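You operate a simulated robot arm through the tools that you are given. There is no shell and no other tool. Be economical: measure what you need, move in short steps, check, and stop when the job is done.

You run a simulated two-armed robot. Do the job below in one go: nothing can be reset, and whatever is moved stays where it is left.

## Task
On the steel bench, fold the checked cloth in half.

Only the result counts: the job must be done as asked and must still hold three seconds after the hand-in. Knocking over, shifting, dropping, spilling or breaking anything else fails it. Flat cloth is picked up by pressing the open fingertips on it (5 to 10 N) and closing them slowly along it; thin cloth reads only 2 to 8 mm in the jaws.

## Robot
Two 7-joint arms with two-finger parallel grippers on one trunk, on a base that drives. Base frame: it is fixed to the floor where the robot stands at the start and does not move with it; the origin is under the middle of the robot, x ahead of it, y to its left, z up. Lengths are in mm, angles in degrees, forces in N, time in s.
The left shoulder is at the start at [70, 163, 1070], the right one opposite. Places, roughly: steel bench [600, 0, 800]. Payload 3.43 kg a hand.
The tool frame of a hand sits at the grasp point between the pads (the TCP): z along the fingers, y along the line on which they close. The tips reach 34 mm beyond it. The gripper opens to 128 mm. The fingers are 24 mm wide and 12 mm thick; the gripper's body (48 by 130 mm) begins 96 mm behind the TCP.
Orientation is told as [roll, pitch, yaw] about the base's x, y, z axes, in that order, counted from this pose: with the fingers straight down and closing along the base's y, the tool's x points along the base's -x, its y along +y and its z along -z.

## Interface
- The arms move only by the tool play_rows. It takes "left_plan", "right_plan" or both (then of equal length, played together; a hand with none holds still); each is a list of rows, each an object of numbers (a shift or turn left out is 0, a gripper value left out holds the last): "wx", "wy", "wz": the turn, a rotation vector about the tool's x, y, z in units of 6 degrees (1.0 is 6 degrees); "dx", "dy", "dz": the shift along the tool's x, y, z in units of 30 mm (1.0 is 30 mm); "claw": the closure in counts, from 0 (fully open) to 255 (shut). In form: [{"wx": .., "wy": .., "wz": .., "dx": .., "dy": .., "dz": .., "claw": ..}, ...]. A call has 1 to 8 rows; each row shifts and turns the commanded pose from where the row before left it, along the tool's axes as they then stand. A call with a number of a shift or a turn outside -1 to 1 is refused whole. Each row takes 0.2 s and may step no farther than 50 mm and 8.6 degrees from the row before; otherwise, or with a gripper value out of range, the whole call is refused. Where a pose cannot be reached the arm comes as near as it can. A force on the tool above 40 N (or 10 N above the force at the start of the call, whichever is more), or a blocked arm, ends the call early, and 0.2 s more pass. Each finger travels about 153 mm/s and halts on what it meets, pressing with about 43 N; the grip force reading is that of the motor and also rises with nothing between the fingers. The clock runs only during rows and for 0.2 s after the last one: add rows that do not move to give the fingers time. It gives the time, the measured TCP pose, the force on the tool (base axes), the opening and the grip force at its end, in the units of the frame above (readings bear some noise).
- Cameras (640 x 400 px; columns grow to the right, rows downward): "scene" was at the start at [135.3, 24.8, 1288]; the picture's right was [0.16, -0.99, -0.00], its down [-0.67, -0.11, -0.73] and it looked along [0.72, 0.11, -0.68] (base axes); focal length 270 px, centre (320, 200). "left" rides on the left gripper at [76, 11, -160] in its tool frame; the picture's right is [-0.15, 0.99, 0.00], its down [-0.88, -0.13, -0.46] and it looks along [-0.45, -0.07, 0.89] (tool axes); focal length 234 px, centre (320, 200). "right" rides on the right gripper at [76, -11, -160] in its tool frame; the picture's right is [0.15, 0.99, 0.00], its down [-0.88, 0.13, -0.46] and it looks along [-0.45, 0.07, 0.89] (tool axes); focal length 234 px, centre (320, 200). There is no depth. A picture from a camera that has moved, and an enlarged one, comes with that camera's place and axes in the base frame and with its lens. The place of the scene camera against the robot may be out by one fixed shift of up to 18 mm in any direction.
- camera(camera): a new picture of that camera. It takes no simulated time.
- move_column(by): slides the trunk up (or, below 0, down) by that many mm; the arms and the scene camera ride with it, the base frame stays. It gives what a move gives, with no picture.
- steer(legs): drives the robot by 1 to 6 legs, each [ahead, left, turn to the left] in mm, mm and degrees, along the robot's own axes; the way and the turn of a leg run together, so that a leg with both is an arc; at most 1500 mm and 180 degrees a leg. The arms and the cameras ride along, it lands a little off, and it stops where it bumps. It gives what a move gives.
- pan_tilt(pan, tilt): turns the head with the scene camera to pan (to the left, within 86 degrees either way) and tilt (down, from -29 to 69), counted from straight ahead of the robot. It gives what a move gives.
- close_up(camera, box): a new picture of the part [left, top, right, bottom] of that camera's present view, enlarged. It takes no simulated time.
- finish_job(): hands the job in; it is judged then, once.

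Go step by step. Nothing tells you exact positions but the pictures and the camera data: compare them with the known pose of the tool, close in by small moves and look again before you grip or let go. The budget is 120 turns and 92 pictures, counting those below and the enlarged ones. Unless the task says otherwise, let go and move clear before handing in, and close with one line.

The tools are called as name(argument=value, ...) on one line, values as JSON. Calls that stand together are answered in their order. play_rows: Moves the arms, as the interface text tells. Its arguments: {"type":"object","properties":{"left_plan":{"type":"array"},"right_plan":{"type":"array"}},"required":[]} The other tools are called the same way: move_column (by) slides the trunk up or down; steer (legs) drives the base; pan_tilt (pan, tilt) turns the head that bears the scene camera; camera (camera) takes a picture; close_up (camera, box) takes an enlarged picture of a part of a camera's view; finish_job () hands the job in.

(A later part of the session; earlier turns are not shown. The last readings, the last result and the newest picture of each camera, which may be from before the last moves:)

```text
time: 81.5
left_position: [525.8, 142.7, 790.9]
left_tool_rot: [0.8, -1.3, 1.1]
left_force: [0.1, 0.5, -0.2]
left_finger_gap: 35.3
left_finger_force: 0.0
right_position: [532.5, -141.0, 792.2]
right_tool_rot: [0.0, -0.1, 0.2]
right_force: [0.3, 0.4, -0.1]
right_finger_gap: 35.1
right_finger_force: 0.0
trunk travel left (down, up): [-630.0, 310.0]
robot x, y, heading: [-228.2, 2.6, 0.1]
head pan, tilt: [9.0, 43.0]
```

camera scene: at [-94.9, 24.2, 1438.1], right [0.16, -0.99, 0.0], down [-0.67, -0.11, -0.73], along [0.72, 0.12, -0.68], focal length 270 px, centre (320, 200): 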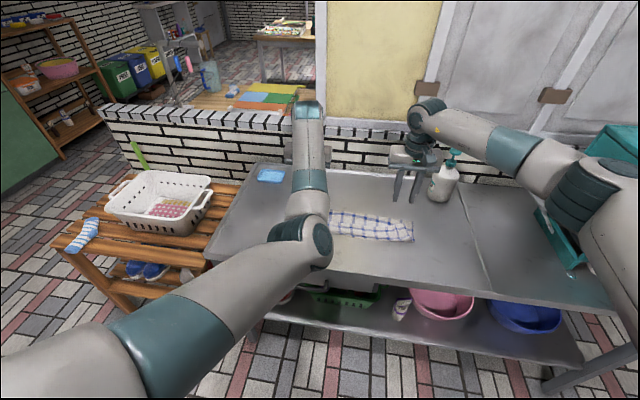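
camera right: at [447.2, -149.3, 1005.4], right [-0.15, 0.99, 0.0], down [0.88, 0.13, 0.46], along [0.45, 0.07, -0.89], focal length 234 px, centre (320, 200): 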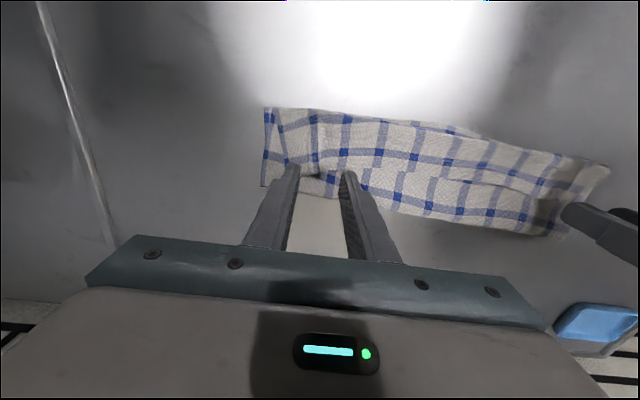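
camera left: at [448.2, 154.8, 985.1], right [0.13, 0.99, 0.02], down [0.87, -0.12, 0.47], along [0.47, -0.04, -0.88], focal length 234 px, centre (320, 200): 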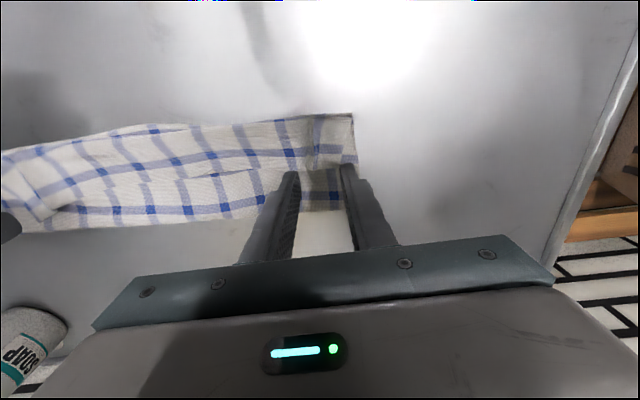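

play_rows(left_plan=[{"dz": 0.07}, {}, {"claw": 200}, {"claw": 215}, {"claw": 230}, {"claw": 243}, {"claw": 255}, {}], right_plan=[{"dz": 0.1}, {}, {"claw": 200}, {"claw": 215}, {"claw": 230}, {"claw": 243}, {"claw": 255}, {}])

camera(camera="left")

camera(camera="right")

```text
time: 83.3
left_position: [525.4, 143.8, 788.7]
left_tool_rot: [0.9, -1.2, 1.0]
left_force: [0.2, -3.2, -0.1]
left_finger_gap: 2.1
left_finger_force: 36.9
right_position: [531.5, -142.0, 790.2]
right_tool_rot: [0.0, -0.2, 0.1]
right_force: [0.7, 2.7, -0.7]
right_finger_gap: 2.8
right_finger_force: 36.9
trunk travel left (down, up): [-630.0, 310.0]
robot x, y, heading: [-227.6, -0.5, -0.0]
head pan, tilt: [9.0, 43.0]
```

```text
30 pictures are left
camera left: at [447.6, 150.1, 947.9], right [0.13, 0.99, 0.02], down [0.87, -0.12, 0.47], along [0.47, -0.04, -0.88], focal length 234 px, centre (320, 200)
```

left: 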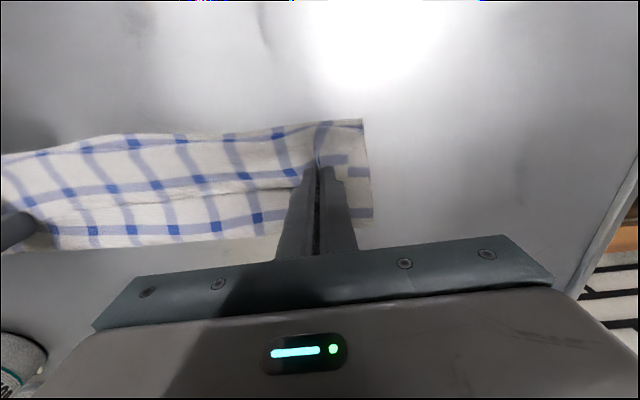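

```text
29 pictures are left
camera right: at [457.2, -153.2, 948.8], right [-0.15, 0.99, 0.0], down [0.88, 0.13, 0.46], along [0.45, 0.07, -0.89], focal length 234 px, centre (320, 200)
```

right: 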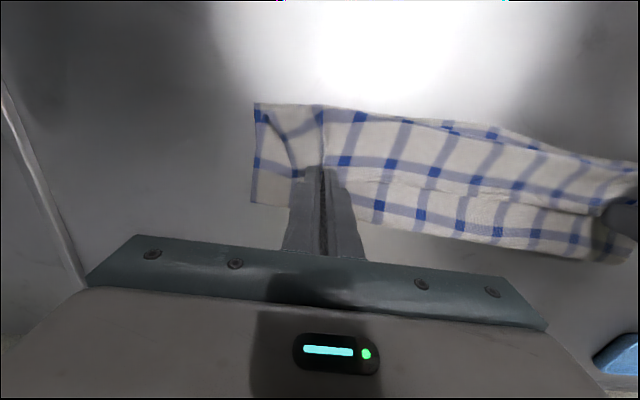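

Both pinched only the top layer. I'll lift with the trunk and look.

move_column(by=70)

camera(camera="scene")

camera(camera="right")

```text
time: 84.4
left_position: [526.1, 143.5, 858.9]
left_tool_rot: [1.1, -1.3, 1.2]
left_force: [-0.3, -2.8, 0.3]
left_finger_gap: 2.1
left_finger_force: 36.5
right_position: [532.9, -141.9, 858.1]
right_tool_rot: [0.0, -0.2, 0.2]
right_force: [-0.5, 2.8, 0.0]
right_finger_gap: 2.4
right_finger_force: 37.7
trunk travel left (down, up): [-700.0, 240.0]
robot x, y, heading: [-230.8, -0.9, 0.1]
head pan, tilt: [9.0, 43.0]
```

```text
28 pictures are left
camera scene: at [-93.7, 24.7, 1437.9], right [0.16, -0.99, 0.0], down [-0.67, -0.11, -0.73], along [0.72, 0.12, -0.68], focal length 270 px, centre (320, 200)
```

scene: 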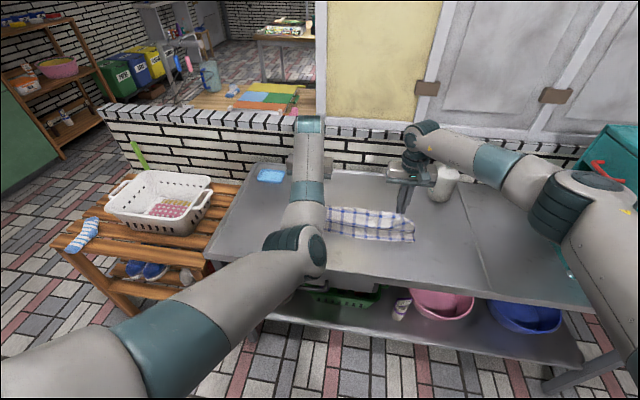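

```text
27 pictures are left
camera right: at [457.4, -153.4, 1018.5], right [-0.15, 0.99, 0.0], down [0.88, 0.13, 0.46], along [0.45, 0.07, -0.89], focal length 234 px, centre (320, 200)
```

right: 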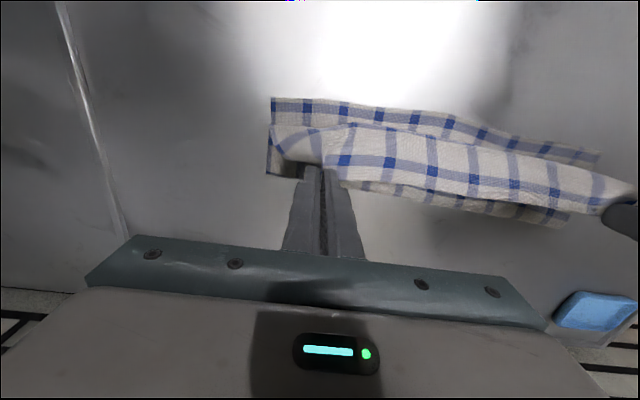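

The flap hangs freely from both hands. Next I'll drive forward about 180 mm to unroll the cloth flat again, with the hem back near the far side.

steer(legs=[[90, 0, 0], [90, 0, 0]])

camera(camera="scene")

camera(camera="left")

```text
time: 86.2
left_position: [706.2, 142.0, 859.0]
left_tool_rot: [1.0, -1.2, 1.0]
left_force: [0.4, -3.1, -0.1]
left_finger_gap: 1.8
left_finger_force: 37.1
right_position: [713.0, -142.3, 859.0]
right_tool_rot: [0.0, -0.1, -0.1]
right_force: [0.5, 2.8, -0.9]
right_finger_gap: 2.5
right_finger_force: 37.5
trunk travel left (down, up): [-700.0, 240.0]
robot x, y, heading: [-48.7, 0.6, 0.3]
head pan, tilt: [9.0, 43.0]
```

```text
26 pictures are left
camera scene: at [86.3, 25.1, 1437.9], right [0.16, -0.99, 0.0], down [-0.67, -0.11, -0.73], along [0.72, 0.12, -0.68], focal length 270 px, centre (320, 200)
```

scene: 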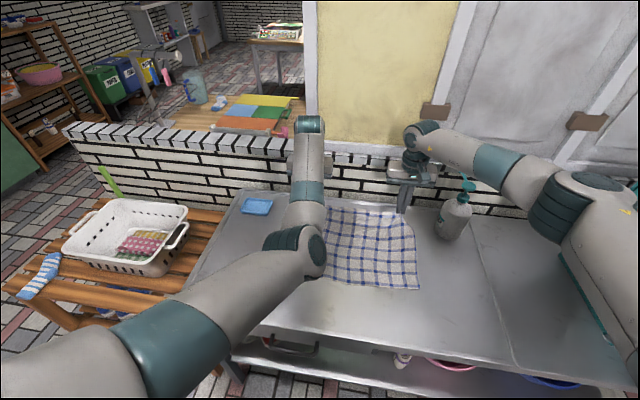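

```text
25 pictures are left
camera left: at [627.7, 150.2, 1017.2], right [0.13, 0.99, 0.02], down [0.87, -0.12, 0.47], along [0.47, -0.04, -0.88], focal length 234 px, centre (320, 200)
```

left: 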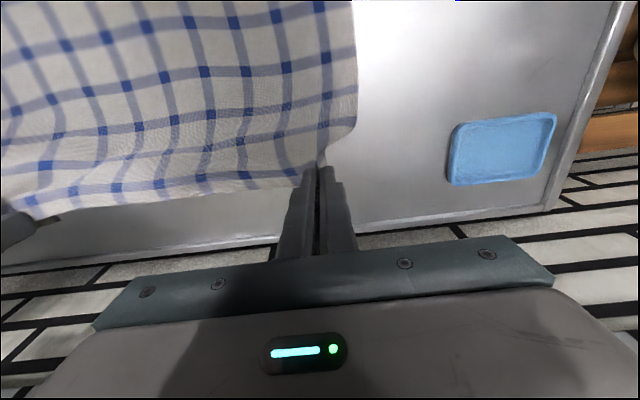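

The cloth is unfolded with the hem still held. I'll tilt both hands about the fingertips here, where there is room, so that the return can be done purely by base and trunk.

play_rows(left_plan=[{"wy": -1, "dx": 0.118}, {"wy": -1, "dx": 0.118}, {"wy": -1, "dx": 0.118}, {"wy": -1, "dx": 0.118}, {"wy": -1, "dx": 0.118}, {}], right_plan=[{"wy": -1, "dx": 0.118}, {"wy": -1, "dx": 0.118}, {"wy": -1, "dx": 0.118}, {"wy": -1, "dx": 0.118}, {"wy": -1, "dx": 0.118}, {}])

```text
time: 87.0
left_position: [711.7, 188.6, 881.1]
left_tool_rot: [2.6, -21.5, 2.6]
left_force: [-1.5, -26.7, -1.5]
left_finger_gap: 1.6
left_finger_force: 36.8
right_position: [698.9, -125.5, 863.7]
right_tool_rot: [1.5, -18.7, 0.7]
right_force: [1.1, 27.0, 1.5]
right_finger_gap: 2.1
right_finger_force: 36.8
trunk travel left (down, up): [-700.0, 240.0]
robot x, y, heading: [-50.3, 5.6, 0.2]
head pan, tilt: [9.0, 43.0]
stopped in row 4 (right hand): the force on the tool passed its limit (the readings are from after the stop); the commanded pose is now the measured one
```

The left arm slid sideways at its limit and tensioned the cloth (27 N). I'll undo that at once by moving it back inward and untilting both.

play_rows(left_plan=[{"dy": -0.8}, {"dy": -0.75, "wy": 0.9}, {"wy": 0.9}, {"wy": 0.9}, {"wy": 0.7}, {}], right_plan=[{"dy": -0.2}, {"dy": -0.3, "wy": 0.8, "dx": -0.1}, {"wy": 0.8, "dx": -0.1}, {"wy": 0.8, "dx": -0.1}, {"wy": 0.7, "dx": -0.1}, {}])

camera(camera="scene")

```text
time: 88.4
left_position: [715.3, 144.1, 881.0]
left_tool_rot: [2.4, -1.0, 3.8]
left_force: [0.3, -0.3, -0.3]
left_finger_gap: 1.7
left_finger_force: 36.5
right_position: [711.9, -148.5, 863.6]
right_tool_rot: [0.8, 0.2, 0.7]
right_force: [-0.3, 1.2, 0.7]
right_finger_gap: 2.1
right_finger_force: 37.1
trunk travel left (down, up): [-700.0, 240.0]
robot x, y, heading: [-54.7, 0.7, 0.1]
head pan, tilt: [9.0, 43.0]
```

```text
24 pictures are left
camera scene: at [84.5, 24.8, 1438.1], right [0.16, -0.99, 0.0], down [-0.67, -0.11, -0.73], along [0.72, 0.12, -0.68], focal length 270 px, centre (320, 200)
```

scene: 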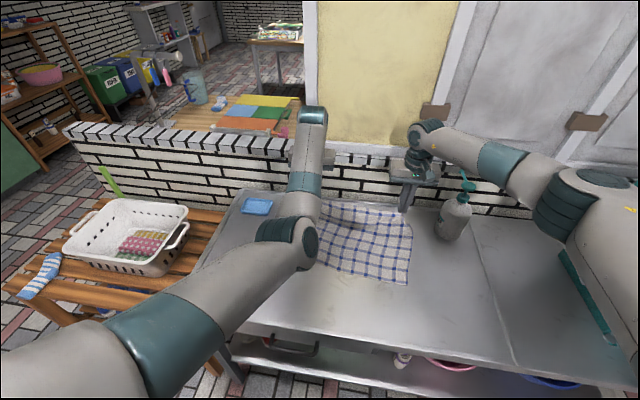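

Tension is gone and both grips still hold. I'll level the hands, lower to about 50 mm above the bench, and start the low rolling return by driving back 110 mm.

play_rows(left_plan=[{"dz": 0.55, "wy": 0.1, "wz": 0.5}, {"dx": -0.1}, {}])

move_column(by=-22)

steer(legs=[[-110, 0, 0]])

camera(camera="scene")

camera(camera="right")

```text
time: 89.2
left_position: [718.2, 144.7, 864.0]
left_tool_rot: [2.5, -0.3, 0.8]
left_force: [0.6, -0.1, -0.2]
left_finger_gap: 2.0
left_finger_force: 36.3
right_position: [712.6, -146.9, 862.7]
right_tool_rot: [0.7, 0.0, 0.7]
right_force: [0.8, 0.3, -0.4]
right_finger_gap: 2.2
right_finger_force: 36.9
trunk travel left (down, up): [-700.0, 240.0]
robot x, y, heading: [-53.1, 2.6, 0.0]
head pan, tilt: [9.0, 43.0]
```

```text
time: 89.9
left_position: [717.8, 145.6, 842.2]
left_tool_rot: [2.5, -0.4, 0.8]
left_force: [0.6, 0.0, 0.0]
left_finger_gap: 2.0
left_finger_force: 35.8
right_position: [712.3, -146.7, 841.6]
right_tool_rot: [0.8, 0.1, 0.7]
right_force: [-0.5, 0.6, 0.4]
right_finger_gap: 2.0
right_finger_force: 36.8
trunk travel left (down, up): [-678.0, 262.0]
robot x, y, heading: [-49.5, 0.5, 0.1]
head pan, tilt: [9.0, 43.0]
```

```text
time: 91.1
left_position: [608.9, 143.6, 841.4]
left_tool_rot: [2.5, -0.4, 0.8]
left_force: [0.4, 0.2, 0.2]
left_finger_gap: 1.5
left_finger_force: 36.7
right_position: [602.8, -147.8, 841.1]
right_tool_rot: [0.9, 0.1, 0.7]
right_force: [-0.1, -0.6, 0.4]
right_finger_gap: 2.0
right_finger_force: 36.4
trunk travel left (down, up): [-678.0, 262.0]
robot x, y, heading: [-157.3, -0.4, 0.4]
head pan, tilt: [9.0, 43.0]
```

```text
23 pictures are left
camera scene: at [-24.0, 24.9, 1415.9], right [0.16, -0.99, 0.0], down [-0.67, -0.11, -0.73], along [0.72, 0.12, -0.68], focal length 270 px, centre (320, 200)
```

scene: 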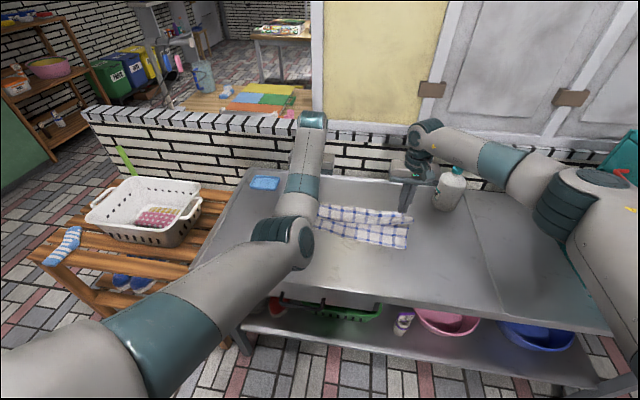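

```text
22 pictures are left
camera right: at [529.5, -162.4, 1000.6], right [-0.16, 0.99, 0.01], down [0.88, 0.13, 0.46], along [0.45, 0.09, -0.89], focal length 234 px, centre (320, 200)
```

right: 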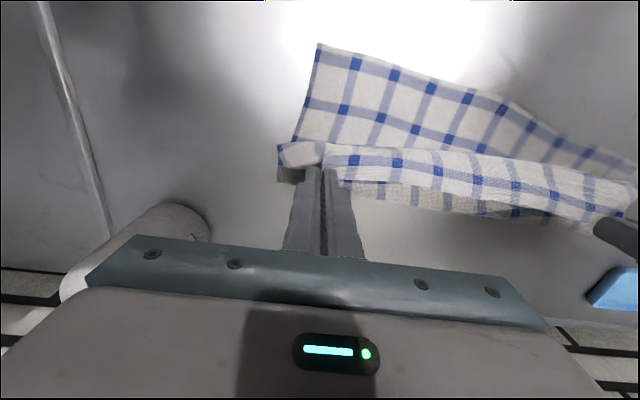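

The near edge has skewed from that sideways pull. I'll check the left side.

camera(camera="left")

close_up(camera="scene", box=[250, 160, 450, 280])

```text
21 pictures are left
camera left: at [533.6, 146.6, 1001.5], right [0.13, 0.99, 0.04], down [0.88, -0.14, 0.45], along [0.46, -0.02, -0.89], focal length 234 px, centre (320, 200)
```

left: 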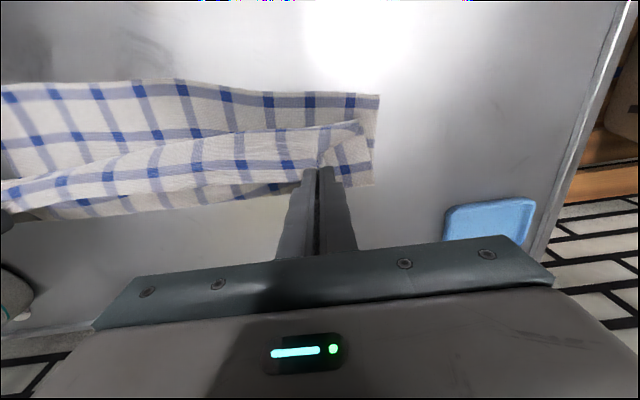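

```text
3.20 times, centred on (350, 220) of scene
camera zoom: at [-24.0, 24.9, 1415.9], right [0.16, -0.99, 0.0], down [-0.67, -0.11, -0.73], along [0.72, 0.12, -0.68], focal length 864 px, centre (224, 136)
```

zoom: 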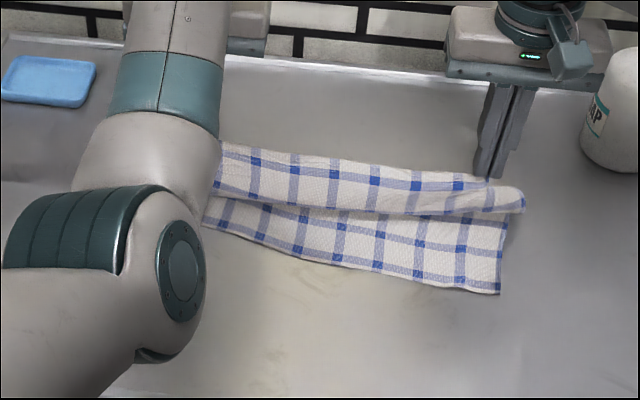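

The cloth has turned about 8°: the near corners are now at (556, 213) and (501, −162). The right side's fold (x≈635) is in the right place, but the left side needs its fold at x≈687. I'll move the left hand forward and up so the left half lies down further, then tilt a little as a test.

play_rows(left_plan=[{"dx": -0.57, "dy": 0.07, "dz": -0.38}, {"dx": -0.57, "dy": 0.07, "dz": -0.38}, {"dx": -0.57, "dy": 0.07, "dz": -0.38}, {"dx": -0.57, "dy": 0.07, "dz": -0.38}, {"dx": -0.57, "dy": 0.07, "dz": -0.38}, {}], right_plan=[{"dy": 0.1}, {"dy": 0.1}, {"dy": 0.1, "dz": -0.2}, {"dy": 0.1, "dz": -0.2}, {}, {}])

play_rows(left_plan=[{"wy": -1, "dx": 0.118}, {"wy": -1, "dx": 0.118}, {}], right_plan=[{"wy": -1, "dx": 0.118}, {"wy": -1, "dx": 0.118}, {}])

camera(camera="left")

```text
time: 92.5
left_position: [672.2, 152.4, 899.2]
left_tool_rot: [2.5, -0.3, 0.9]
left_force: [-1.7, -4.3, -0.6]
left_finger_gap: 1.9
left_finger_force: 36.8
left hand out of reach, approached as far as the arm can: row 4, 5
right_position: [604.1, -134.9, 853.7]
right_tool_rot: [0.9, 0.1, 0.6]
right_force: [2.1, 4.4, 0.7]
right_finger_gap: 2.1
right_finger_force: 36.7
trunk travel left (down, up): [-678.0, 262.0]
robot x, y, heading: [-162.0, 3.7, 0.1]
head pan, tilt: [9.0, 43.0]
```

```text
time: 93.3
left_position: [664.3, 151.3, 898.8]
left_tool_rot: [2.5, -12.2, 0.2]
left_force: [-0.8, -5.4, -0.6]
left_finger_gap: 1.9
left_finger_force: 36.6
right_position: [597.2, -135.0, 851.9]
right_tool_rot: [0.9, -12.0, 0.5]
right_force: [1.4, 4.0, 0.1]
right_finger_gap: 2.1
right_finger_force: 36.6
trunk travel left (down, up): [-678.0, 262.0]
robot x, y, heading: [-158.4, 2.7, 0.1]
head pan, tilt: [9.0, 43.0]
```

```text
19 pictures are left
camera left: at [557.7, 155.2, 1039.2], right [0.13, 0.99, 0.07], down [0.77, -0.15, 0.63], along [0.63, -0.03, -0.78], focal length 234 px, centre (320, 200)
```

left: 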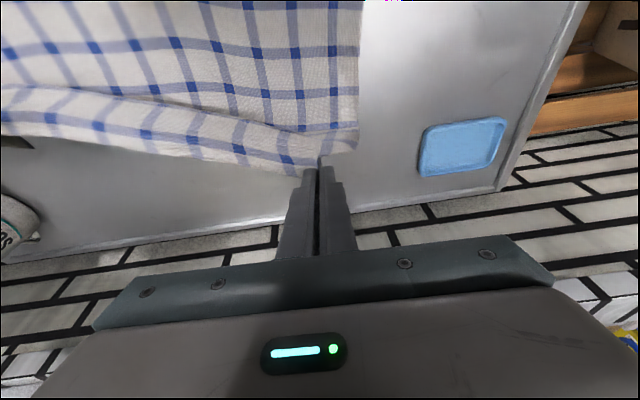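

The left side has unrolled well. I'll continue tilting both hands while easing the sideways tension.

play_rows(left_plan=[{"wy": -1, "dx": 0.118, "dy": 0.02}, {"wy": -1, "dx": 0.118, "dy": 0.02}, {"wy": -1, "dx": 0.118, "dy": 0.05}, {}], right_plan=[{"wy": -1, "dx": 0.118, "dy": 0.1}, {"wy": -1, "dx": 0.118, "dy": 0.1}, {"wy": -1, "dx": 0.118, "dy": 0.1}, {}])

```text
time: 94.3
left_position: [654.7, 154.9, 895.4]
left_tool_rot: [2.9, -30.4, -0.7]
left_force: [-0.5, -1.8, -0.6]
left_finger_gap: 1.9
left_finger_force: 36.8
right_position: [587.5, -126.5, 850.2]
right_tool_rot: [1.0, -29.9, 0.2]
right_force: [0.8, 1.8, -0.5]
right_finger_gap: 2.1
right_finger_force: 37.1
trunk travel left (down, up): [-678.0, 262.0]
robot x, y, heading: [-157.0, -1.1, -0.2]
head pan, tilt: [9.0, 43.0]
```

play_rows(left_plan=[{"wy": -1, "dx": 0.118, "dy": 0.03}, {"wy": -1, "dx": 0.118, "dy": 0.03}, {"wy": -1, "dx": 0.118, "dy": 0.03}, {}], right_plan=[{"wy": -1, "dx": 0.118, "dy": 0.04}, {"wy": -1, "dx": 0.118, "dy": 0.04}, {"wy": -1, "dx": 0.118, "dy": 0.04}, {}])

```text
time: 95.3
left_position: [645.0, 157.6, 890.2]
left_tool_rot: [3.6, -48.4, -2.1]
left_force: [-0.1, -1.7, -0.1]
left_finger_gap: 1.8
left_finger_force: 36.3
right_position: [578.1, -124.1, 844.8]
right_tool_rot: [1.3, -47.9, -0.3]
right_force: [0.2, 1.4, -0.2]
right_finger_gap: 1.9
right_finger_force: 36.6
trunk travel left (down, up): [-678.0, 262.0]
robot x, y, heading: [-159.5, 2.5, 0.1]
head pan, tilt: [9.0, 43.0]
```

Tilting works in this pose. I'll finish the tilt, then lower with the trunk and drive back in short steps so the flap never goes taut.

play_rows(left_plan=[{"wy": -1, "dx": 0.118}, {"wy": -1, "dx": 0.118}, {}], right_plan=[{"wy": -1, "dx": 0.118}, {"wy": -1, "dx": 0.118}, {}])

move_column(by=-35)

steer(legs=[[-50, 6, 0]])

camera(camera="left")

camera(camera="right")

```text
time: 96.1
left_position: [641.2, 156.9, 886.1]
left_tool_rot: [5.0, -60.3, -3.7]
left_force: [0.3, -2.4, -0.3]
left_finger_gap: 1.7
left_finger_force: 36.4
right_position: [576.1, -124.0, 842.4]
right_tool_rot: [1.4, -53.9, -0.5]
right_force: [0.1, 1.5, 0.0]
right_finger_gap: 1.8
right_finger_force: 37.0
right hand out of reach, approached as far as the arm can: row 2
trunk travel left (down, up): [-678.0, 262.0]
robot x, y, heading: [-162.4, 1.2, -0.1]
head pan, tilt: [9.0, 43.0]
```

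```text
time: 96.9
left_position: [641.1, 158.6, 852.3]
left_tool_rot: [5.0, -60.4, -3.6]
left_force: [-0.8, -1.3, 0.0]
left_finger_gap: 1.9
left_finger_force: 36.1
right_position: [574.2, -122.8, 807.1]
right_tool_rot: [1.4, -53.9, -0.4]
right_force: [0.0, 0.9, 0.1]
right_finger_gap: 1.8
right_finger_force: 36.9
trunk travel left (down, up): [-643.0, 297.0]
robot x, y, heading: [-159.7, -0.9, -0.2]
head pan, tilt: [9.0, 43.0]
```

```text
time: 97.8
left_position: [591.9, 163.6, 851.4]
left_tool_rot: [5.0, -60.2, -3.6]
left_force: [0.2, -1.1, -0.3]
left_finger_gap: 2.0
left_finger_force: 36.4
right_position: [524.5, -117.5, 807.1]
right_tool_rot: [1.4, -53.8, -0.5]
right_force: [0.1, 1.6, 1.2]
right_finger_gap: 1.9
right_finger_force: 36.8
trunk travel left (down, up): [-643.0, 297.0]
robot x, y, heading: [-210.3, 4.5, 0.5]
head pan, tilt: [9.0, 43.0]
```

```text
18 pictures are left
camera left: at [415.8, 172.1, 865.4], right [0.06, 0.98, 0.17], down [0.04, -0.17, 0.98], along [1.0, -0.05, -0.05], focal length 234 px, centre (320, 200)
```

left: 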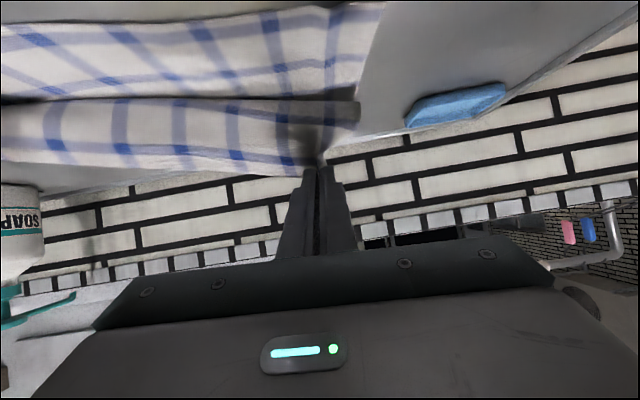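

```text
17 pictures are left
camera right: at [352.9, -131.0, 839.8], right [-0.1, 0.99, -0.1], down [0.15, 0.12, 0.98], along [0.98, 0.08, -0.16], focal length 234 px, centre (320, 200)
```

right: 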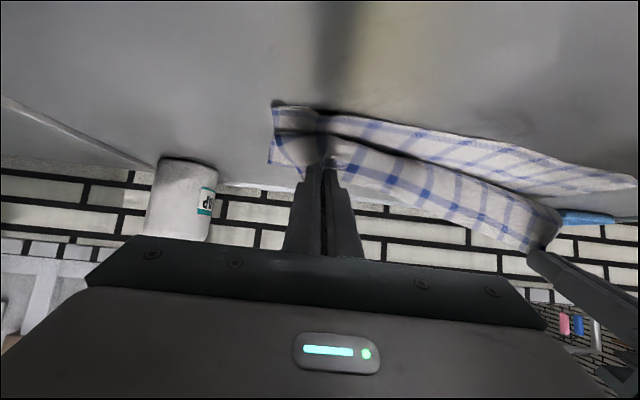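

Near corners are now at about (548, 221) and (500, −156), and the right hem is nearly over its place. I'll lower the left hand, nudge the right one forward, then drive back the last 50 mm.

play_rows(left_plan=[{"dx": 0.43, "dz": 0.25}, {"dx": 0.43, "dz": 0.25}, {"dx": 0.43, "dz": 0.25}, {}], right_plan=[{"dx": -0.12, "dz": 0.16}, {"dx": -0.12, "dz": 0.16}, {"dx": -0.12, "dz": 0.16}, {}])

steer(legs=[[-48, 6, 0]])

camera(camera="left")

camera(camera="right")

```text
time: 98.8
left_position: [593.5, 166.4, 807.6]
left_tool_rot: [5.1, -60.3, -3.7]
left_force: [0.0, 0.0, 0.1]
left_finger_gap: 1.9
left_finger_force: 36.7
right_position: [543.7, -117.5, 806.7]
right_tool_rot: [1.4, -53.8, -0.6]
right_force: [0.0, -0.2, -0.1]
right_finger_gap: 2.0
right_finger_force: 36.8
trunk travel left (down, up): [-643.0, 297.0]
robot x, y, heading: [-206.6, 3.4, 0.1]
head pan, tilt: [9.0, 43.0]
```

```text
time: 99.7
left_position: [543.9, 172.7, 808.7]
left_tool_rot: [5.0, -60.3, -3.6]
left_force: [0.6, -1.1, -0.2]
left_finger_gap: 2.0
left_finger_force: 36.6
right_position: [495.3, -111.1, 806.7]
right_tool_rot: [1.4, -54.0, -0.5]
right_force: [0.4, 0.2, 0.3]
right_finger_gap: 2.2
right_finger_force: 36.9
trunk travel left (down, up): [-643.0, 297.0]
robot x, y, heading: [-254.9, 11.3, 0.2]
head pan, tilt: [9.0, 43.0]
```

```text
16 pictures are left
camera left: at [368.8, 180.4, 821.3], right [0.06, 0.98, 0.17], down [0.04, -0.17, 0.98], along [1.0, -0.05, -0.05], focal length 234 px, centre (320, 200)
```

left: 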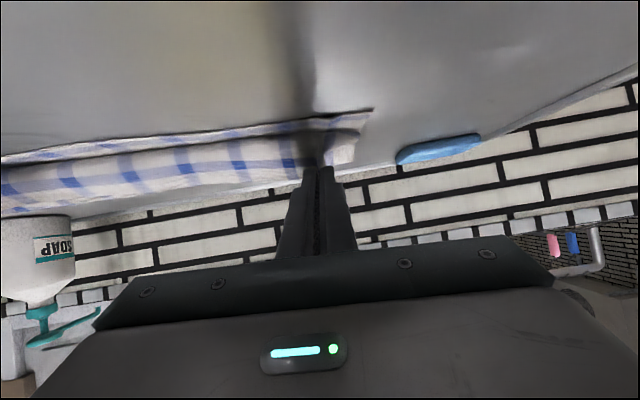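

```text
15 pictures are left
camera right: at [322.7, -124.7, 839.5], right [-0.1, 0.99, -0.1], down [0.15, 0.12, 0.98], along [0.98, 0.08, -0.16], focal length 234 px, centre (320, 200)
```

right: 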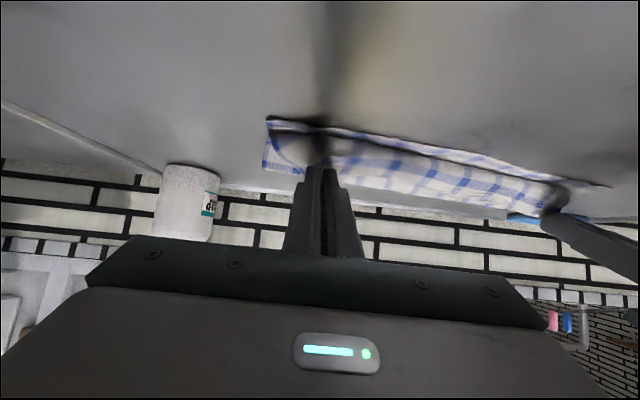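

The held hem is nearly above the near edge. I'll drive back 14 mm more, lower to the bench and open the fingers gently.

steer(legs=[[-14, 0, 0]])

move_column(by=-20)

play_rows(left_plan=[{"claw": 240}, {"claw": 225}, {"claw": 210}, {"claw": 200}, {}, {}, {}], right_plan=[{"claw": 240}, {"claw": 225}, {"claw": 210}, {"claw": 200}, {}, {}, {}])

steer(legs=[[-70, 0, 0]])

camera(camera="scene")

close_up(camera="right", box=[220, 80, 640, 260])

```text
time: 100.5
left_position: [531.7, 173.1, 805.7]
left_tool_rot: [5.0, -60.2, -3.7]
left_force: [-0.4, 0.2, 0.6]
left_finger_gap: 1.8
left_finger_force: 36.4
right_position: [482.4, -111.2, 805.3]
right_tool_rot: [1.5, -53.8, -0.5]
right_force: [0.4, 0.2, 0.3]
right_finger_gap: 2.1
right_finger_force: 36.9
trunk travel left (down, up): [-643.0, 297.0]
robot x, y, heading: [-272.4, 14.0, 0.1]
head pan, tilt: [9.0, 43.0]
```

```text
time: 101.2
left_position: [531.2, 173.1, 788.4]
left_tool_rot: [5.0, -60.2, -3.6]
left_force: [0.4, -0.2, 0.3]
left_finger_gap: 1.8
left_finger_force: 36.4
right_position: [482.4, -110.1, 786.5]
right_tool_rot: [1.5, -53.9, -0.5]
right_force: [0.6, 1.2, 0.2]
right_finger_gap: 1.8
right_finger_force: 36.8
trunk travel left (down, up): [-623.0, 317.0]
robot x, y, heading: [-270.8, 8.0, 0.0]
head pan, tilt: [9.0, 43.0]
```

```text
time: 102.8
left_position: [531.3, 172.6, 786.4]
left_tool_rot: [5.0, -60.3, -3.7]
left_force: [-0.3, 0.2, -0.1]
left_finger_gap: 27.7
left_finger_force: 0.0
right_position: [482.8, -109.9, 786.4]
right_tool_rot: [1.3, -53.9, -0.6]
right_force: [-0.9, 0.5, 0.0]
right_finger_gap: 27.6
right_finger_force: 0.2
trunk travel left (down, up): [-623.0, 317.0]
robot x, y, heading: [-266.7, 10.5, 0.0]
head pan, tilt: [9.0, 43.0]
```

```text
time: 103.8
left_position: [462.0, 170.7, 787.5]
left_tool_rot: [5.0, -60.4, -3.8]
left_force: [-0.2, 0.7, -0.2]
left_finger_gap: 27.7
left_finger_force: 0.1
right_position: [412.3, -112.0, 788.1]
right_tool_rot: [1.4, -53.9, -0.6]
right_force: [0.1, 0.0, -0.2]
right_finger_gap: 27.6
right_finger_force: 0.0
trunk travel left (down, up): [-623.0, 317.0]
robot x, y, heading: [-341.5, 14.7, -0.1]
head pan, tilt: [9.0, 43.0]
```

```text
14 pictures are left
camera scene: at [-205.5, 36.5, 1361.2], right [0.16, -0.99, 0.0], down [-0.67, -0.11, -0.73], along [0.72, 0.11, -0.68], focal length 270 px, centre (320, 200)
```

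scene: 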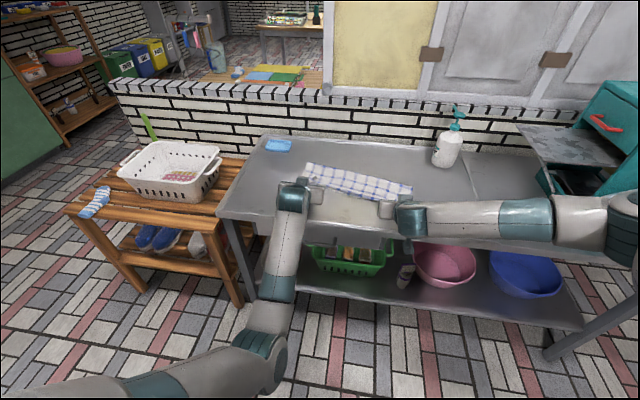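

```text
1.52 times, centred on (430, 170) of right
camera zoom: at [239.9, -125.8, 819.6], right [-0.1, 0.99, -0.1], down [0.15, 0.12, 0.98], along [0.98, 0.08, -0.16], focal length 357 px, centre (152, 246)
```

zoom: 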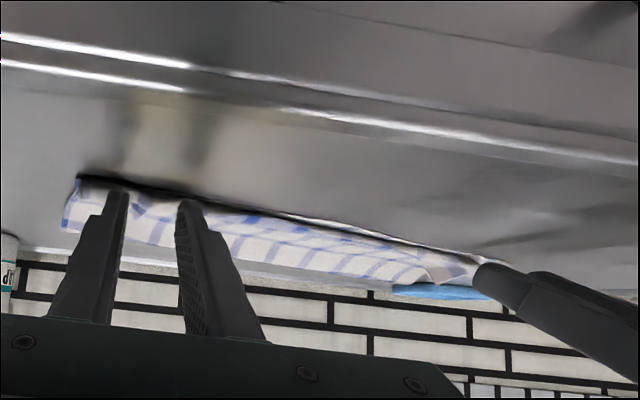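

Released and backed off. I'll raise the trunk and inspect from above.

move_column(by=200)

play_rows(right_plan=[{"wy": 1}, {"wy": 1}, {"wy": 1}, {"wy": 1}, {}])

camera(camera="right")

close_up(camera="scene", box=[260, 150, 440, 260])

```text
time: 106.0
left_position: [463.2, 170.4, 986.4]
left_tool_rot: [5.0, -60.3, -3.7]
left_force: [-1.0, 0.8, -0.2]
left_finger_gap: 27.5
left_finger_force: 0.0
right_position: [414.0, -112.5, 986.0]
right_tool_rot: [1.4, -53.9, -0.6]
right_force: [0.4, -0.2, -0.4]
right_finger_gap: 27.7
right_finger_force: 0.0
trunk travel left (down, up): [-823.0, 117.0]
robot x, y, heading: [-339.1, 13.0, 0.0]
head pan, tilt: [9.0, 43.0]
```

```text
time: 107.2
left_position: [463.2, 171.3, 986.5]
left_tool_rot: [5.1, -60.3, -3.7]
left_force: [-0.4, 0.7, -0.1]
left_finger_gap: 27.8
left_finger_force: 0.0
right_position: [413.9, -112.1, 986.9]
right_tool_rot: [0.9, -29.8, 0.1]
right_force: [0.5, 0.7, -0.3]
right_finger_gap: 27.7
right_finger_force: 0.0
trunk travel left (down, up): [-823.0, 117.0]
robot x, y, heading: [-336.9, 11.0, -0.1]
head pan, tilt: [9.0, 43.0]
```

```text
12 pictures are left
camera right: at [269.7, -126.7, 1087.0], right [-0.14, 0.99, -0.06], down [0.54, 0.12, 0.83], along [0.83, 0.08, -0.55], focal length 234 px, centre (320, 200)
```

right: 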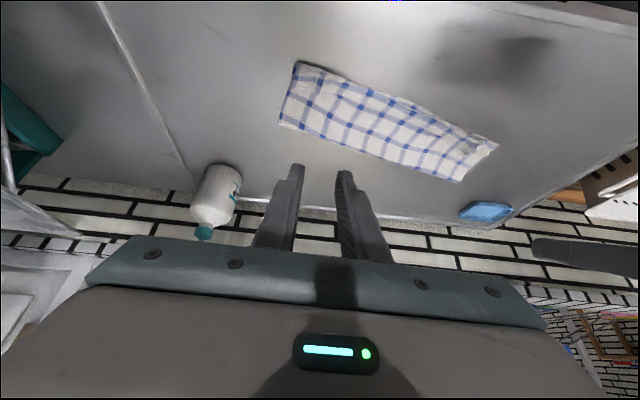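

```text
3.56 times, centred on (350, 205) of scene
camera zoom: at [-204.0, 36.3, 1561.0], right [0.16, -0.99, 0.0], down [-0.67, -0.11, -0.73], along [0.72, 0.11, -0.68], focal length 960 px, centre (213, 182)
```

zoom: 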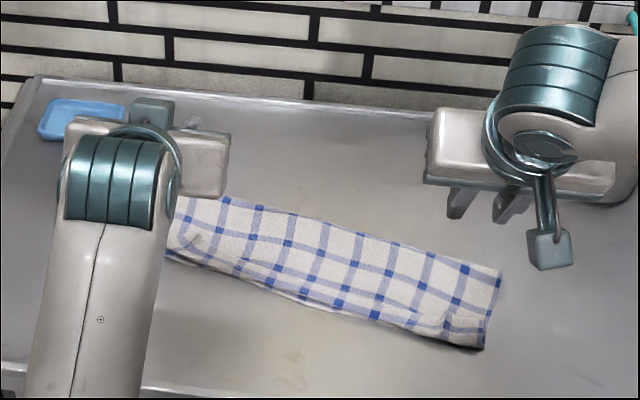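

Much better: the layers lie flat, with just small marks at the two pinch spots. I'll take an enlarged look to check depth and edge alignment.

close_up(camera="right", box=[265, 50, 515, 195])

```text
2.56 times, centred on (390, 122) of right
camera zoom: at [269.7, -126.7, 1087.0], right [-0.14, 0.99, -0.06], down [0.54, 0.12, 0.83], along [0.83, 0.08, -0.55], focal length 600 px, centre (141, 398)
```

zoom: 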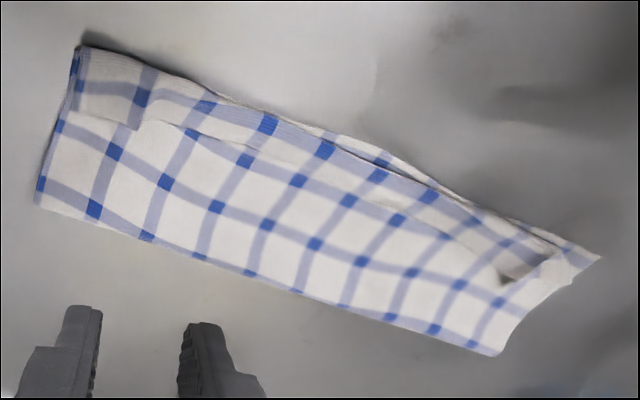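

The layers are even, but the fold is 114 mm deep instead of about 131, and a 38 mm hem strip is still turned back on top. I'll redo it once more, gripping the hem with the fingers tilted backwards so that the final tilt turns the hem fully over. First step is to straighten both hands while high up.

play_rows(left_plan=[{"wy": 1}, {"wy": 1}, {"wy": 1}, {"wy": 1}, {"wy": 1}, {"wy": 1}, {"wy": 1}, {"wy": 1}], right_plan=[{"wy": 1}, {"wy": 1}, {"wy": 1}, {"wy": 1}, {"wy": 1}, {}, {}, {}])

play_rows(left_plan=[{"wy": 1, "wx": 0.4, "wz": -0.3}, {"wy": 1, "wx": 0.4, "wz": -0.3}, {"wy": 1, "dx": 0.8}, {"wy": 1, "dx": 0.8}, {"wy": 1, "dx": 0.8}, {"wy": 1, "dx": 0.8}, {"wy": 1, "dx": 0.8}, {}], right_plan=[{}, {}, {"wy": 1, "dx": 0.8}, {"wy": 1, "dx": 0.8}, {"wy": 1, "dx": 0.8}, {"wy": 1, "dx": 0.4}, {"wy": 1, "dx": 0.3}, {}])

```text
time: 109.0
left_position: [462.5, 171.1, 985.8]
left_tool_rot: [2.5, -12.1, 0.1]
left_force: [0.4, -1.2, 0.1]
left_finger_gap: 27.5
left_finger_force: 0.0
right_position: [414.8, -112.8, 986.4]
right_tool_rot: [0.8, 0.2, 0.5]
right_force: [-0.9, -0.2, 0.5]
right_finger_gap: 27.5
right_finger_force: 0.0
trunk travel left (down, up): [-823.0, 117.0]
robot x, y, heading: [-335.7, 14.4, -0.2]
head pan, tilt: [9.0, 43.0]
```

```text
time: 110.8
left_position: [347.1, 165.0, 1011.2]
left_tool_rot: [-3.0, 29.7, 2.1]
left_force: [0.2, -1.3, 0.0]
left_finger_gap: 27.4
left_finger_force: 0.1
right_position: [321.3, -115.6, 1001.5]
right_tool_rot: [1.0, 30.2, 1.1]
right_force: [-0.2, 0.1, -0.1]
right_finger_gap: 27.6
right_finger_force: 0.0
trunk travel left (down, up): [-823.0, 117.0]
robot x, y, heading: [-339.9, 10.2, -0.2]
head pan, tilt: [9.0, 43.0]
```

Both hands reach a backward tilt of 30°. I'll drive forward over the cloth, come down part-way and look straight down.

steer(legs=[[190, 0, 0]])

move_column(by=-110)

camera(camera="left")

camera(camera="right")

```text
time: 112.3
left_position: [536.7, 166.3, 1012.1]
left_tool_rot: [-3.2, 29.5, 2.3]
left_force: [-1.2, -1.3, 0.8]
left_finger_gap: 27.7
left_finger_force: 0.0
right_position: [513.1, -113.4, 1003.9]
right_tool_rot: [1.0, 30.1, 1.1]
right_force: [0.4, 0.2, 0.0]
right_finger_gap: 27.4
right_finger_force: 0.1
trunk travel left (down, up): [-823.0, 117.0]
robot x, y, heading: [-149.7, 12.9, 0.1]
head pan, tilt: [9.0, 43.0]
```

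```text
time: 113.7
left_position: [537.7, 166.1, 899.7]
left_tool_rot: [-3.1, 29.6, 2.2]
left_force: [-0.4, -0.1, 0.6]
left_finger_gap: 27.6
left_finger_force: 0.0
right_position: [514.3, -113.5, 891.7]
right_tool_rot: [1.0, 30.0, 1.1]
right_force: [-0.5, -0.5, -0.3]
right_finger_gap: 27.6
right_finger_force: 0.0
trunk travel left (down, up): [-713.0, 227.0]
robot x, y, heading: [-145.6, 13.2, 0.2]
head pan, tilt: [9.0, 43.0]
```

```text
9 pictures are left
camera left: at [550.6, 185.5, 1077.0], right [0.06, 0.99, -0.12], down [1.0, -0.07, -0.03], along [-0.04, -0.12, -0.99], focal length 234 px, centre (320, 200)
```

left: 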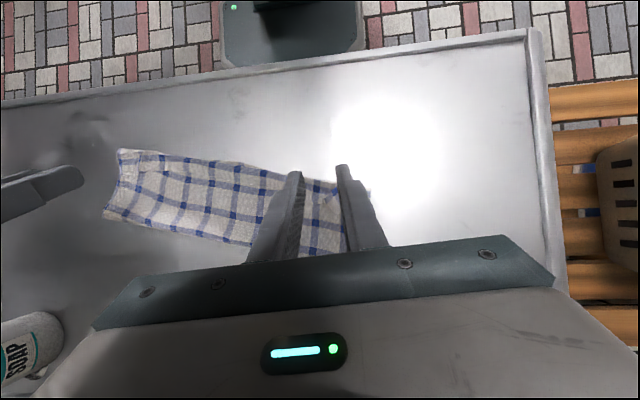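

```text
8 pictures are left
camera right: at [529.4, -127.4, 1067.7], right [-0.14, 0.99, 0.09], down [0.99, 0.14, -0.05], along [-0.06, 0.08, -1.0], focal length 234 px, centre (320, 200)
```

right: 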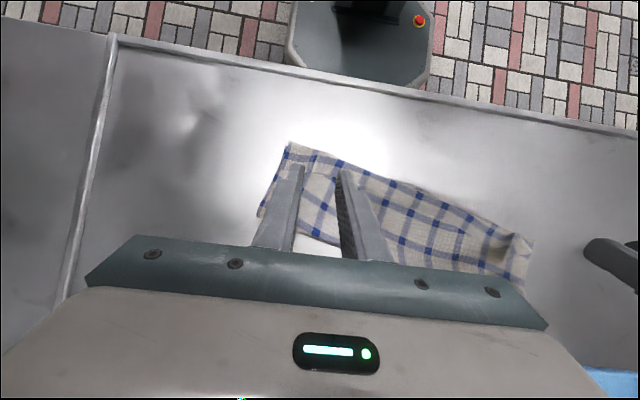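

The cloth now lies turned by about 13°, with near corners at (528, 214) and (440, −158). I'll align the robot with it by shifting left 153 mm and turning 13° right with the hands high, so fold motions become pure base moves.

steer(legs=[[0, 153, 0], [0, 0, -13.3]])

play_rows(left_plan=[{"wx": -0.5, "wz": 0.3}, {}, {}], right_plan=[{"dx": -0.35, "dz": -0.2}, {"dx": -0.35, "dz": -0.2}, {}])

move_column(by=-65)

camera(camera="right")

camera(camera="left")

```text
time: 115.9
left_position: [554.4, 150.7, 900.4]
left_tool_rot: [-3.1, 29.6, -11.3]
left_force: [0.2, 0.0, 0.1]
left_finger_gap: 27.6
left_finger_force: 0.1
right_position: [466.0, -114.7, 891.7]
right_tool_rot: [1.0, 30.2, -12.5]
right_force: [-0.8, 1.3, 0.8]
right_finger_gap: 27.4
right_finger_force: 0.0
trunk travel left (down, up): [-713.0, 227.0]
robot x, y, heading: [-146.7, 163.2, -13.8]
head pan, tilt: [9.0, 43.0]
```

```text
time: 116.7
left_position: [554.2, 152.9, 901.2]
left_tool_rot: [-1.0, 29.5, -13.5]
left_force: [-0.3, -0.1, -0.4]
left_finger_gap: 27.6
left_finger_force: 0.1
right_position: [491.3, -117.2, 892.5]
right_tool_rot: [1.1, 30.3, -12.5]
right_force: [1.3, 0.0, 0.0]
right_finger_gap: 27.6
right_finger_force: 0.1
trunk travel left (down, up): [-713.0, 227.0]
robot x, y, heading: [-147.4, 162.3, -13.8]
head pan, tilt: [9.0, 43.0]
```

```text
time: 117.8
left_position: [553.5, 152.1, 835.4]
left_tool_rot: [-1.2, 29.6, -13.4]
left_force: [0.2, -0.8, -0.4]
left_finger_gap: 27.7
left_finger_force: 0.0
right_position: [490.0, -119.1, 827.5]
right_tool_rot: [1.0, 30.1, -12.5]
right_force: [0.8, 0.0, -0.3]
right_finger_gap: 27.8
right_finger_force: 0.3
trunk travel left (down, up): [-648.0, 292.0]
robot x, y, heading: [-144.1, 164.7, -13.8]
head pan, tilt: [9.0, 43.0]
```

```text
7 pictures are left
camera right: at [502.1, -135.2, 1003.1], right [0.1, 0.99, 0.09], down [0.99, -0.09, -0.05], along [-0.04, 0.09, -1.0], focal length 234 px, centre (320, 200)
```

right: 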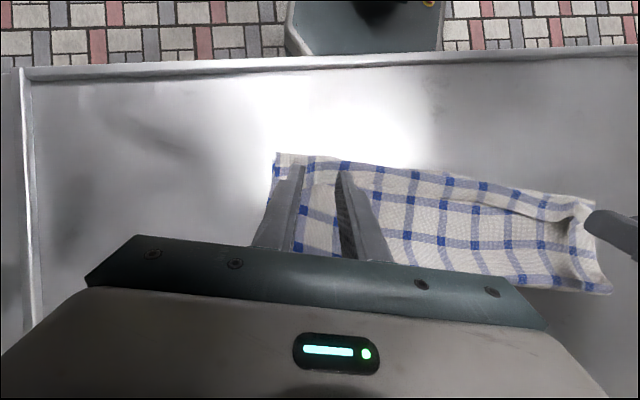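

```text
6 pictures are left
camera left: at [571.3, 162.5, 1012.2], right [0.34, 0.93, -0.09], down [0.94, -0.35, -0.04], along [-0.06, -0.07, -1.0], focal length 234 px, centre (320, 200)
```

left: 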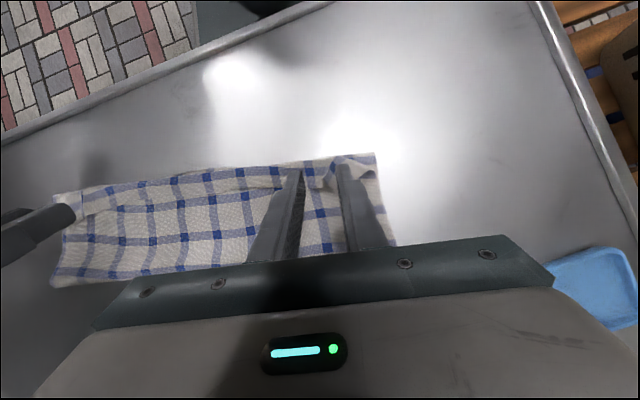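

The view is clear: the cloth is square to the robot, and both fingertip pairs project onto the turned-back hem strip. I'll open a bit, lower the rest and press lightly.

play_rows(left_plan=[{"claw": 178, "dz": 0.2, "dx": -0.12}, {}, {}], right_plan=[{"claw": 178}, {}, {}])

move_column(by=-33)

play_rows(left_plan=[{"dz": 0.05, "dx": -0.03}, {"dz": 0.04, "dx": -0.02}, {}, {}], right_plan=[{"dz": 0.05, "dx": -0.03}, {"dz": 0.04, "dx": -0.02}, {}, {}])

```text
time: 118.6
left_position: [553.8, 151.9, 827.6]
left_tool_rot: [-1.1, 29.5, -13.4]
left_force: [0.1, 0.4, -0.3]
left_finger_gap: 38.8
left_finger_force: 0.0
right_position: [488.9, -119.3, 827.3]
right_tool_rot: [0.9, 30.2, -12.5]
right_force: [0.2, 1.1, -0.4]
right_finger_gap: 38.7
right_finger_force: 0.1
trunk travel left (down, up): [-648.0, 292.0]
robot x, y, heading: [-149.8, 161.6, -13.6]
head pan, tilt: [9.0, 43.0]
```

```text
time: 119.4
left_position: [555.6, 152.8, 794.9]
left_tool_rot: [-1.2, 29.5, -13.4]
left_force: [-1.2, -0.1, -0.4]
left_finger_gap: 38.5
left_finger_force: 0.0
right_position: [488.3, -117.7, 794.9]
right_tool_rot: [1.0, 30.1, -12.6]
right_force: [-0.7, 0.6, 0.3]
right_finger_gap: 38.7
right_finger_force: 0.0
trunk travel left (down, up): [-615.0, 325.0]
robot x, y, heading: [-147.8, 163.8, -13.6]
head pan, tilt: [9.0, 43.0]
```

```text
time: 120.4
left_position: [555.8, 151.5, 790.4]
left_tool_rot: [-1.0, 29.5, -13.4]
left_force: [0.0, 0.7, -0.1]
left_finger_gap: 38.7
left_finger_force: 0.2
right_position: [489.4, -118.8, 790.6]
right_tool_rot: [1.0, 30.3, -12.5]
right_force: [0.1, -0.2, 0.8]
right_finger_gap: 38.8
right_finger_force: 0.1
trunk travel left (down, up): [-615.0, 325.0]
robot x, y, heading: [-146.2, 163.8, -13.8]
head pan, tilt: [9.0, 43.0]
```

play_rows(left_plan=[{"dz": 0.05, "dx": -0.03}, {}, {}], right_plan=[{"dz": 0.05, "dx": -0.03}, {}, {}])

```text
time: 121.2
left_position: [555.0, 151.7, 789.9]
left_tool_rot: [-1.1, 29.6, -13.4]
left_force: [0.2, -0.6, 0.0]
left_finger_gap: 38.5
left_finger_force: 0.1
right_position: [488.4, -117.7, 789.7]
right_tool_rot: [1.0, 30.3, -12.5]
right_force: [-0.2, 0.9, 1.1]
right_finger_gap: 38.5
right_finger_force: 0.1
trunk travel left (down, up): [-615.0, 325.0]
robot x, y, heading: [-146.8, 162.4, -13.7]
head pan, tilt: [9.0, 43.0]
```

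play_rows(left_plan=[{"dz": 0.05, "dx": -0.03}, {}, {}], right_plan=[{"dz": 0.045, "dx": -0.03}, {}, {}])

```text
time: 122.0
left_position: [554.8, 152.2, 787.9]
left_tool_rot: [-1.1, 29.4, -13.5]
left_force: [0.2, -0.1, 2.2]
left_finger_gap: 38.3
left_finger_force: 0.1
right_position: [488.7, -118.7, 787.1]
right_tool_rot: [1.0, 30.0, -12.4]
right_force: [0.6, 0.5, 3.2]
right_finger_gap: 38.6
right_finger_force: 0.0
trunk travel left (down, up): [-615.0, 325.0]
robot x, y, heading: [-147.9, 159.5, -13.7]
head pan, tilt: [9.0, 43.0]
```

Light contact on both. I'll close slowly.

play_rows(left_plan=[{"claw": 190, "dz": 0.015}, {"claw": 200}, {"claw": 210}, {"claw": 221}, {"claw": 232}, {"claw": 243}, {"claw": 255}, {}], right_plan=[{"claw": 190, "dz": 0.01}, {"claw": 200}, {"claw": 210}, {"claw": 221}, {"claw": 232}, {"claw": 243}, {"claw": 255}, {}])

```text
time: 123.8
left_position: [555.1, 152.0, 787.8]
left_tool_rot: [-1.1, 29.5, -13.5]
left_force: [-0.7, -0.4, 1.2]
left_finger_gap: 2.4
left_finger_force: 36.5
right_position: [490.0, -117.5, 789.2]
right_tool_rot: [1.0, 30.1, -12.4]
right_force: [0.1, 0.2, 5.8]
right_finger_gap: 2.5
right_finger_force: 37.4
trunk travel left (down, up): [-615.0, 325.0]
robot x, y, heading: [-148.2, 163.1, -13.6]
head pan, tilt: [9.0, 43.0]
```

Both hold the hem with 2.4 and 2.5 mm gaps. I'll lift with the trunk by 112 mm, then move the arms forward 100 mm while rotating the fingers to vertical, which unrolls the cloth to the right fold line.

move_column(by=112)

play_rows(left_plan=[{"wy": -1, "dx": -0.458, "dz": -0.333}, {"wy": -1, "dx": -0.49, "dz": -0.27}, {"wy": -1, "dx": -0.515, "dz": -0.206}, {"wy": -1, "dx": -0.534, "dz": -0.139}, {"wy": -1, "dx": -0.545, "dz": -0.07}, {}], right_plan=[{"wy": -1, "dx": -0.458, "dz": -0.333}, {"wy": -1, "dx": -0.49, "dz": -0.27}, {"wy": -1, "dx": -0.515, "dz": -0.206}, {"wy": -1, "dx": -0.534, "dz": -0.139}, {"wy": -1, "dx": -0.545, "dz": -0.07}, {}])

camera(camera="right")

```text
time: 125.2
left_position: [556.8, 151.4, 899.8]
left_tool_rot: [-1.1, 29.6, -13.4]
left_force: [0.5, 0.3, 0.0]
left_finger_gap: 2.1
left_finger_force: 37.1
right_position: [490.2, -117.5, 898.8]
right_tool_rot: [1.0, 30.2, -12.5]
right_force: [0.0, -0.7, -0.6]
right_finger_gap: 2.3
right_finger_force: 37.6
trunk travel left (down, up): [-727.0, 213.0]
robot x, y, heading: [-147.9, 162.6, -13.6]
head pan, tilt: [9.0, 43.0]
```

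```text
time: 126.6
left_position: [637.1, 132.2, 904.9]
left_tool_rot: [-1.0, -0.6, -12.9]
left_force: [-0.4, -0.2, -0.8]
left_finger_gap: 2.4
left_finger_force: 37.3
right_position: [570.0, -135.2, 903.8]
right_tool_rot: [0.8, 0.2, -13.0]
right_force: [-0.2, -0.2, -0.1]
right_finger_gap: 2.8
right_finger_force: 37.1
trunk travel left (down, up): [-727.0, 213.0]
robot x, y, heading: [-147.4, 160.1, -13.5]
head pan, tilt: [9.0, 43.0]
```

```text
5 pictures are left
camera right: at [496.1, -132.7, 1063.2], right [0.08, 1.0, 0.01], down [0.89, -0.08, 0.46], along [0.46, -0.02, -0.89], focal length 234 px, centre (320, 200)
```

right: 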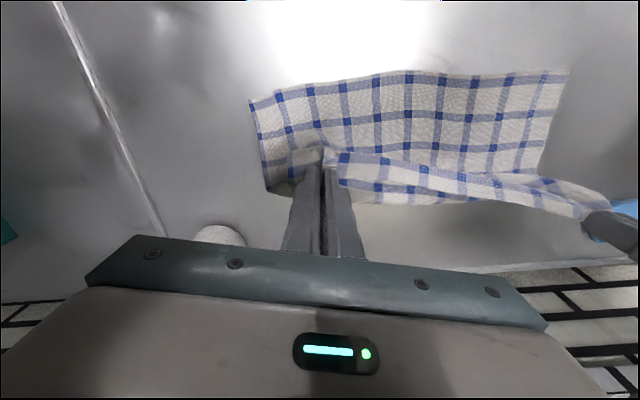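

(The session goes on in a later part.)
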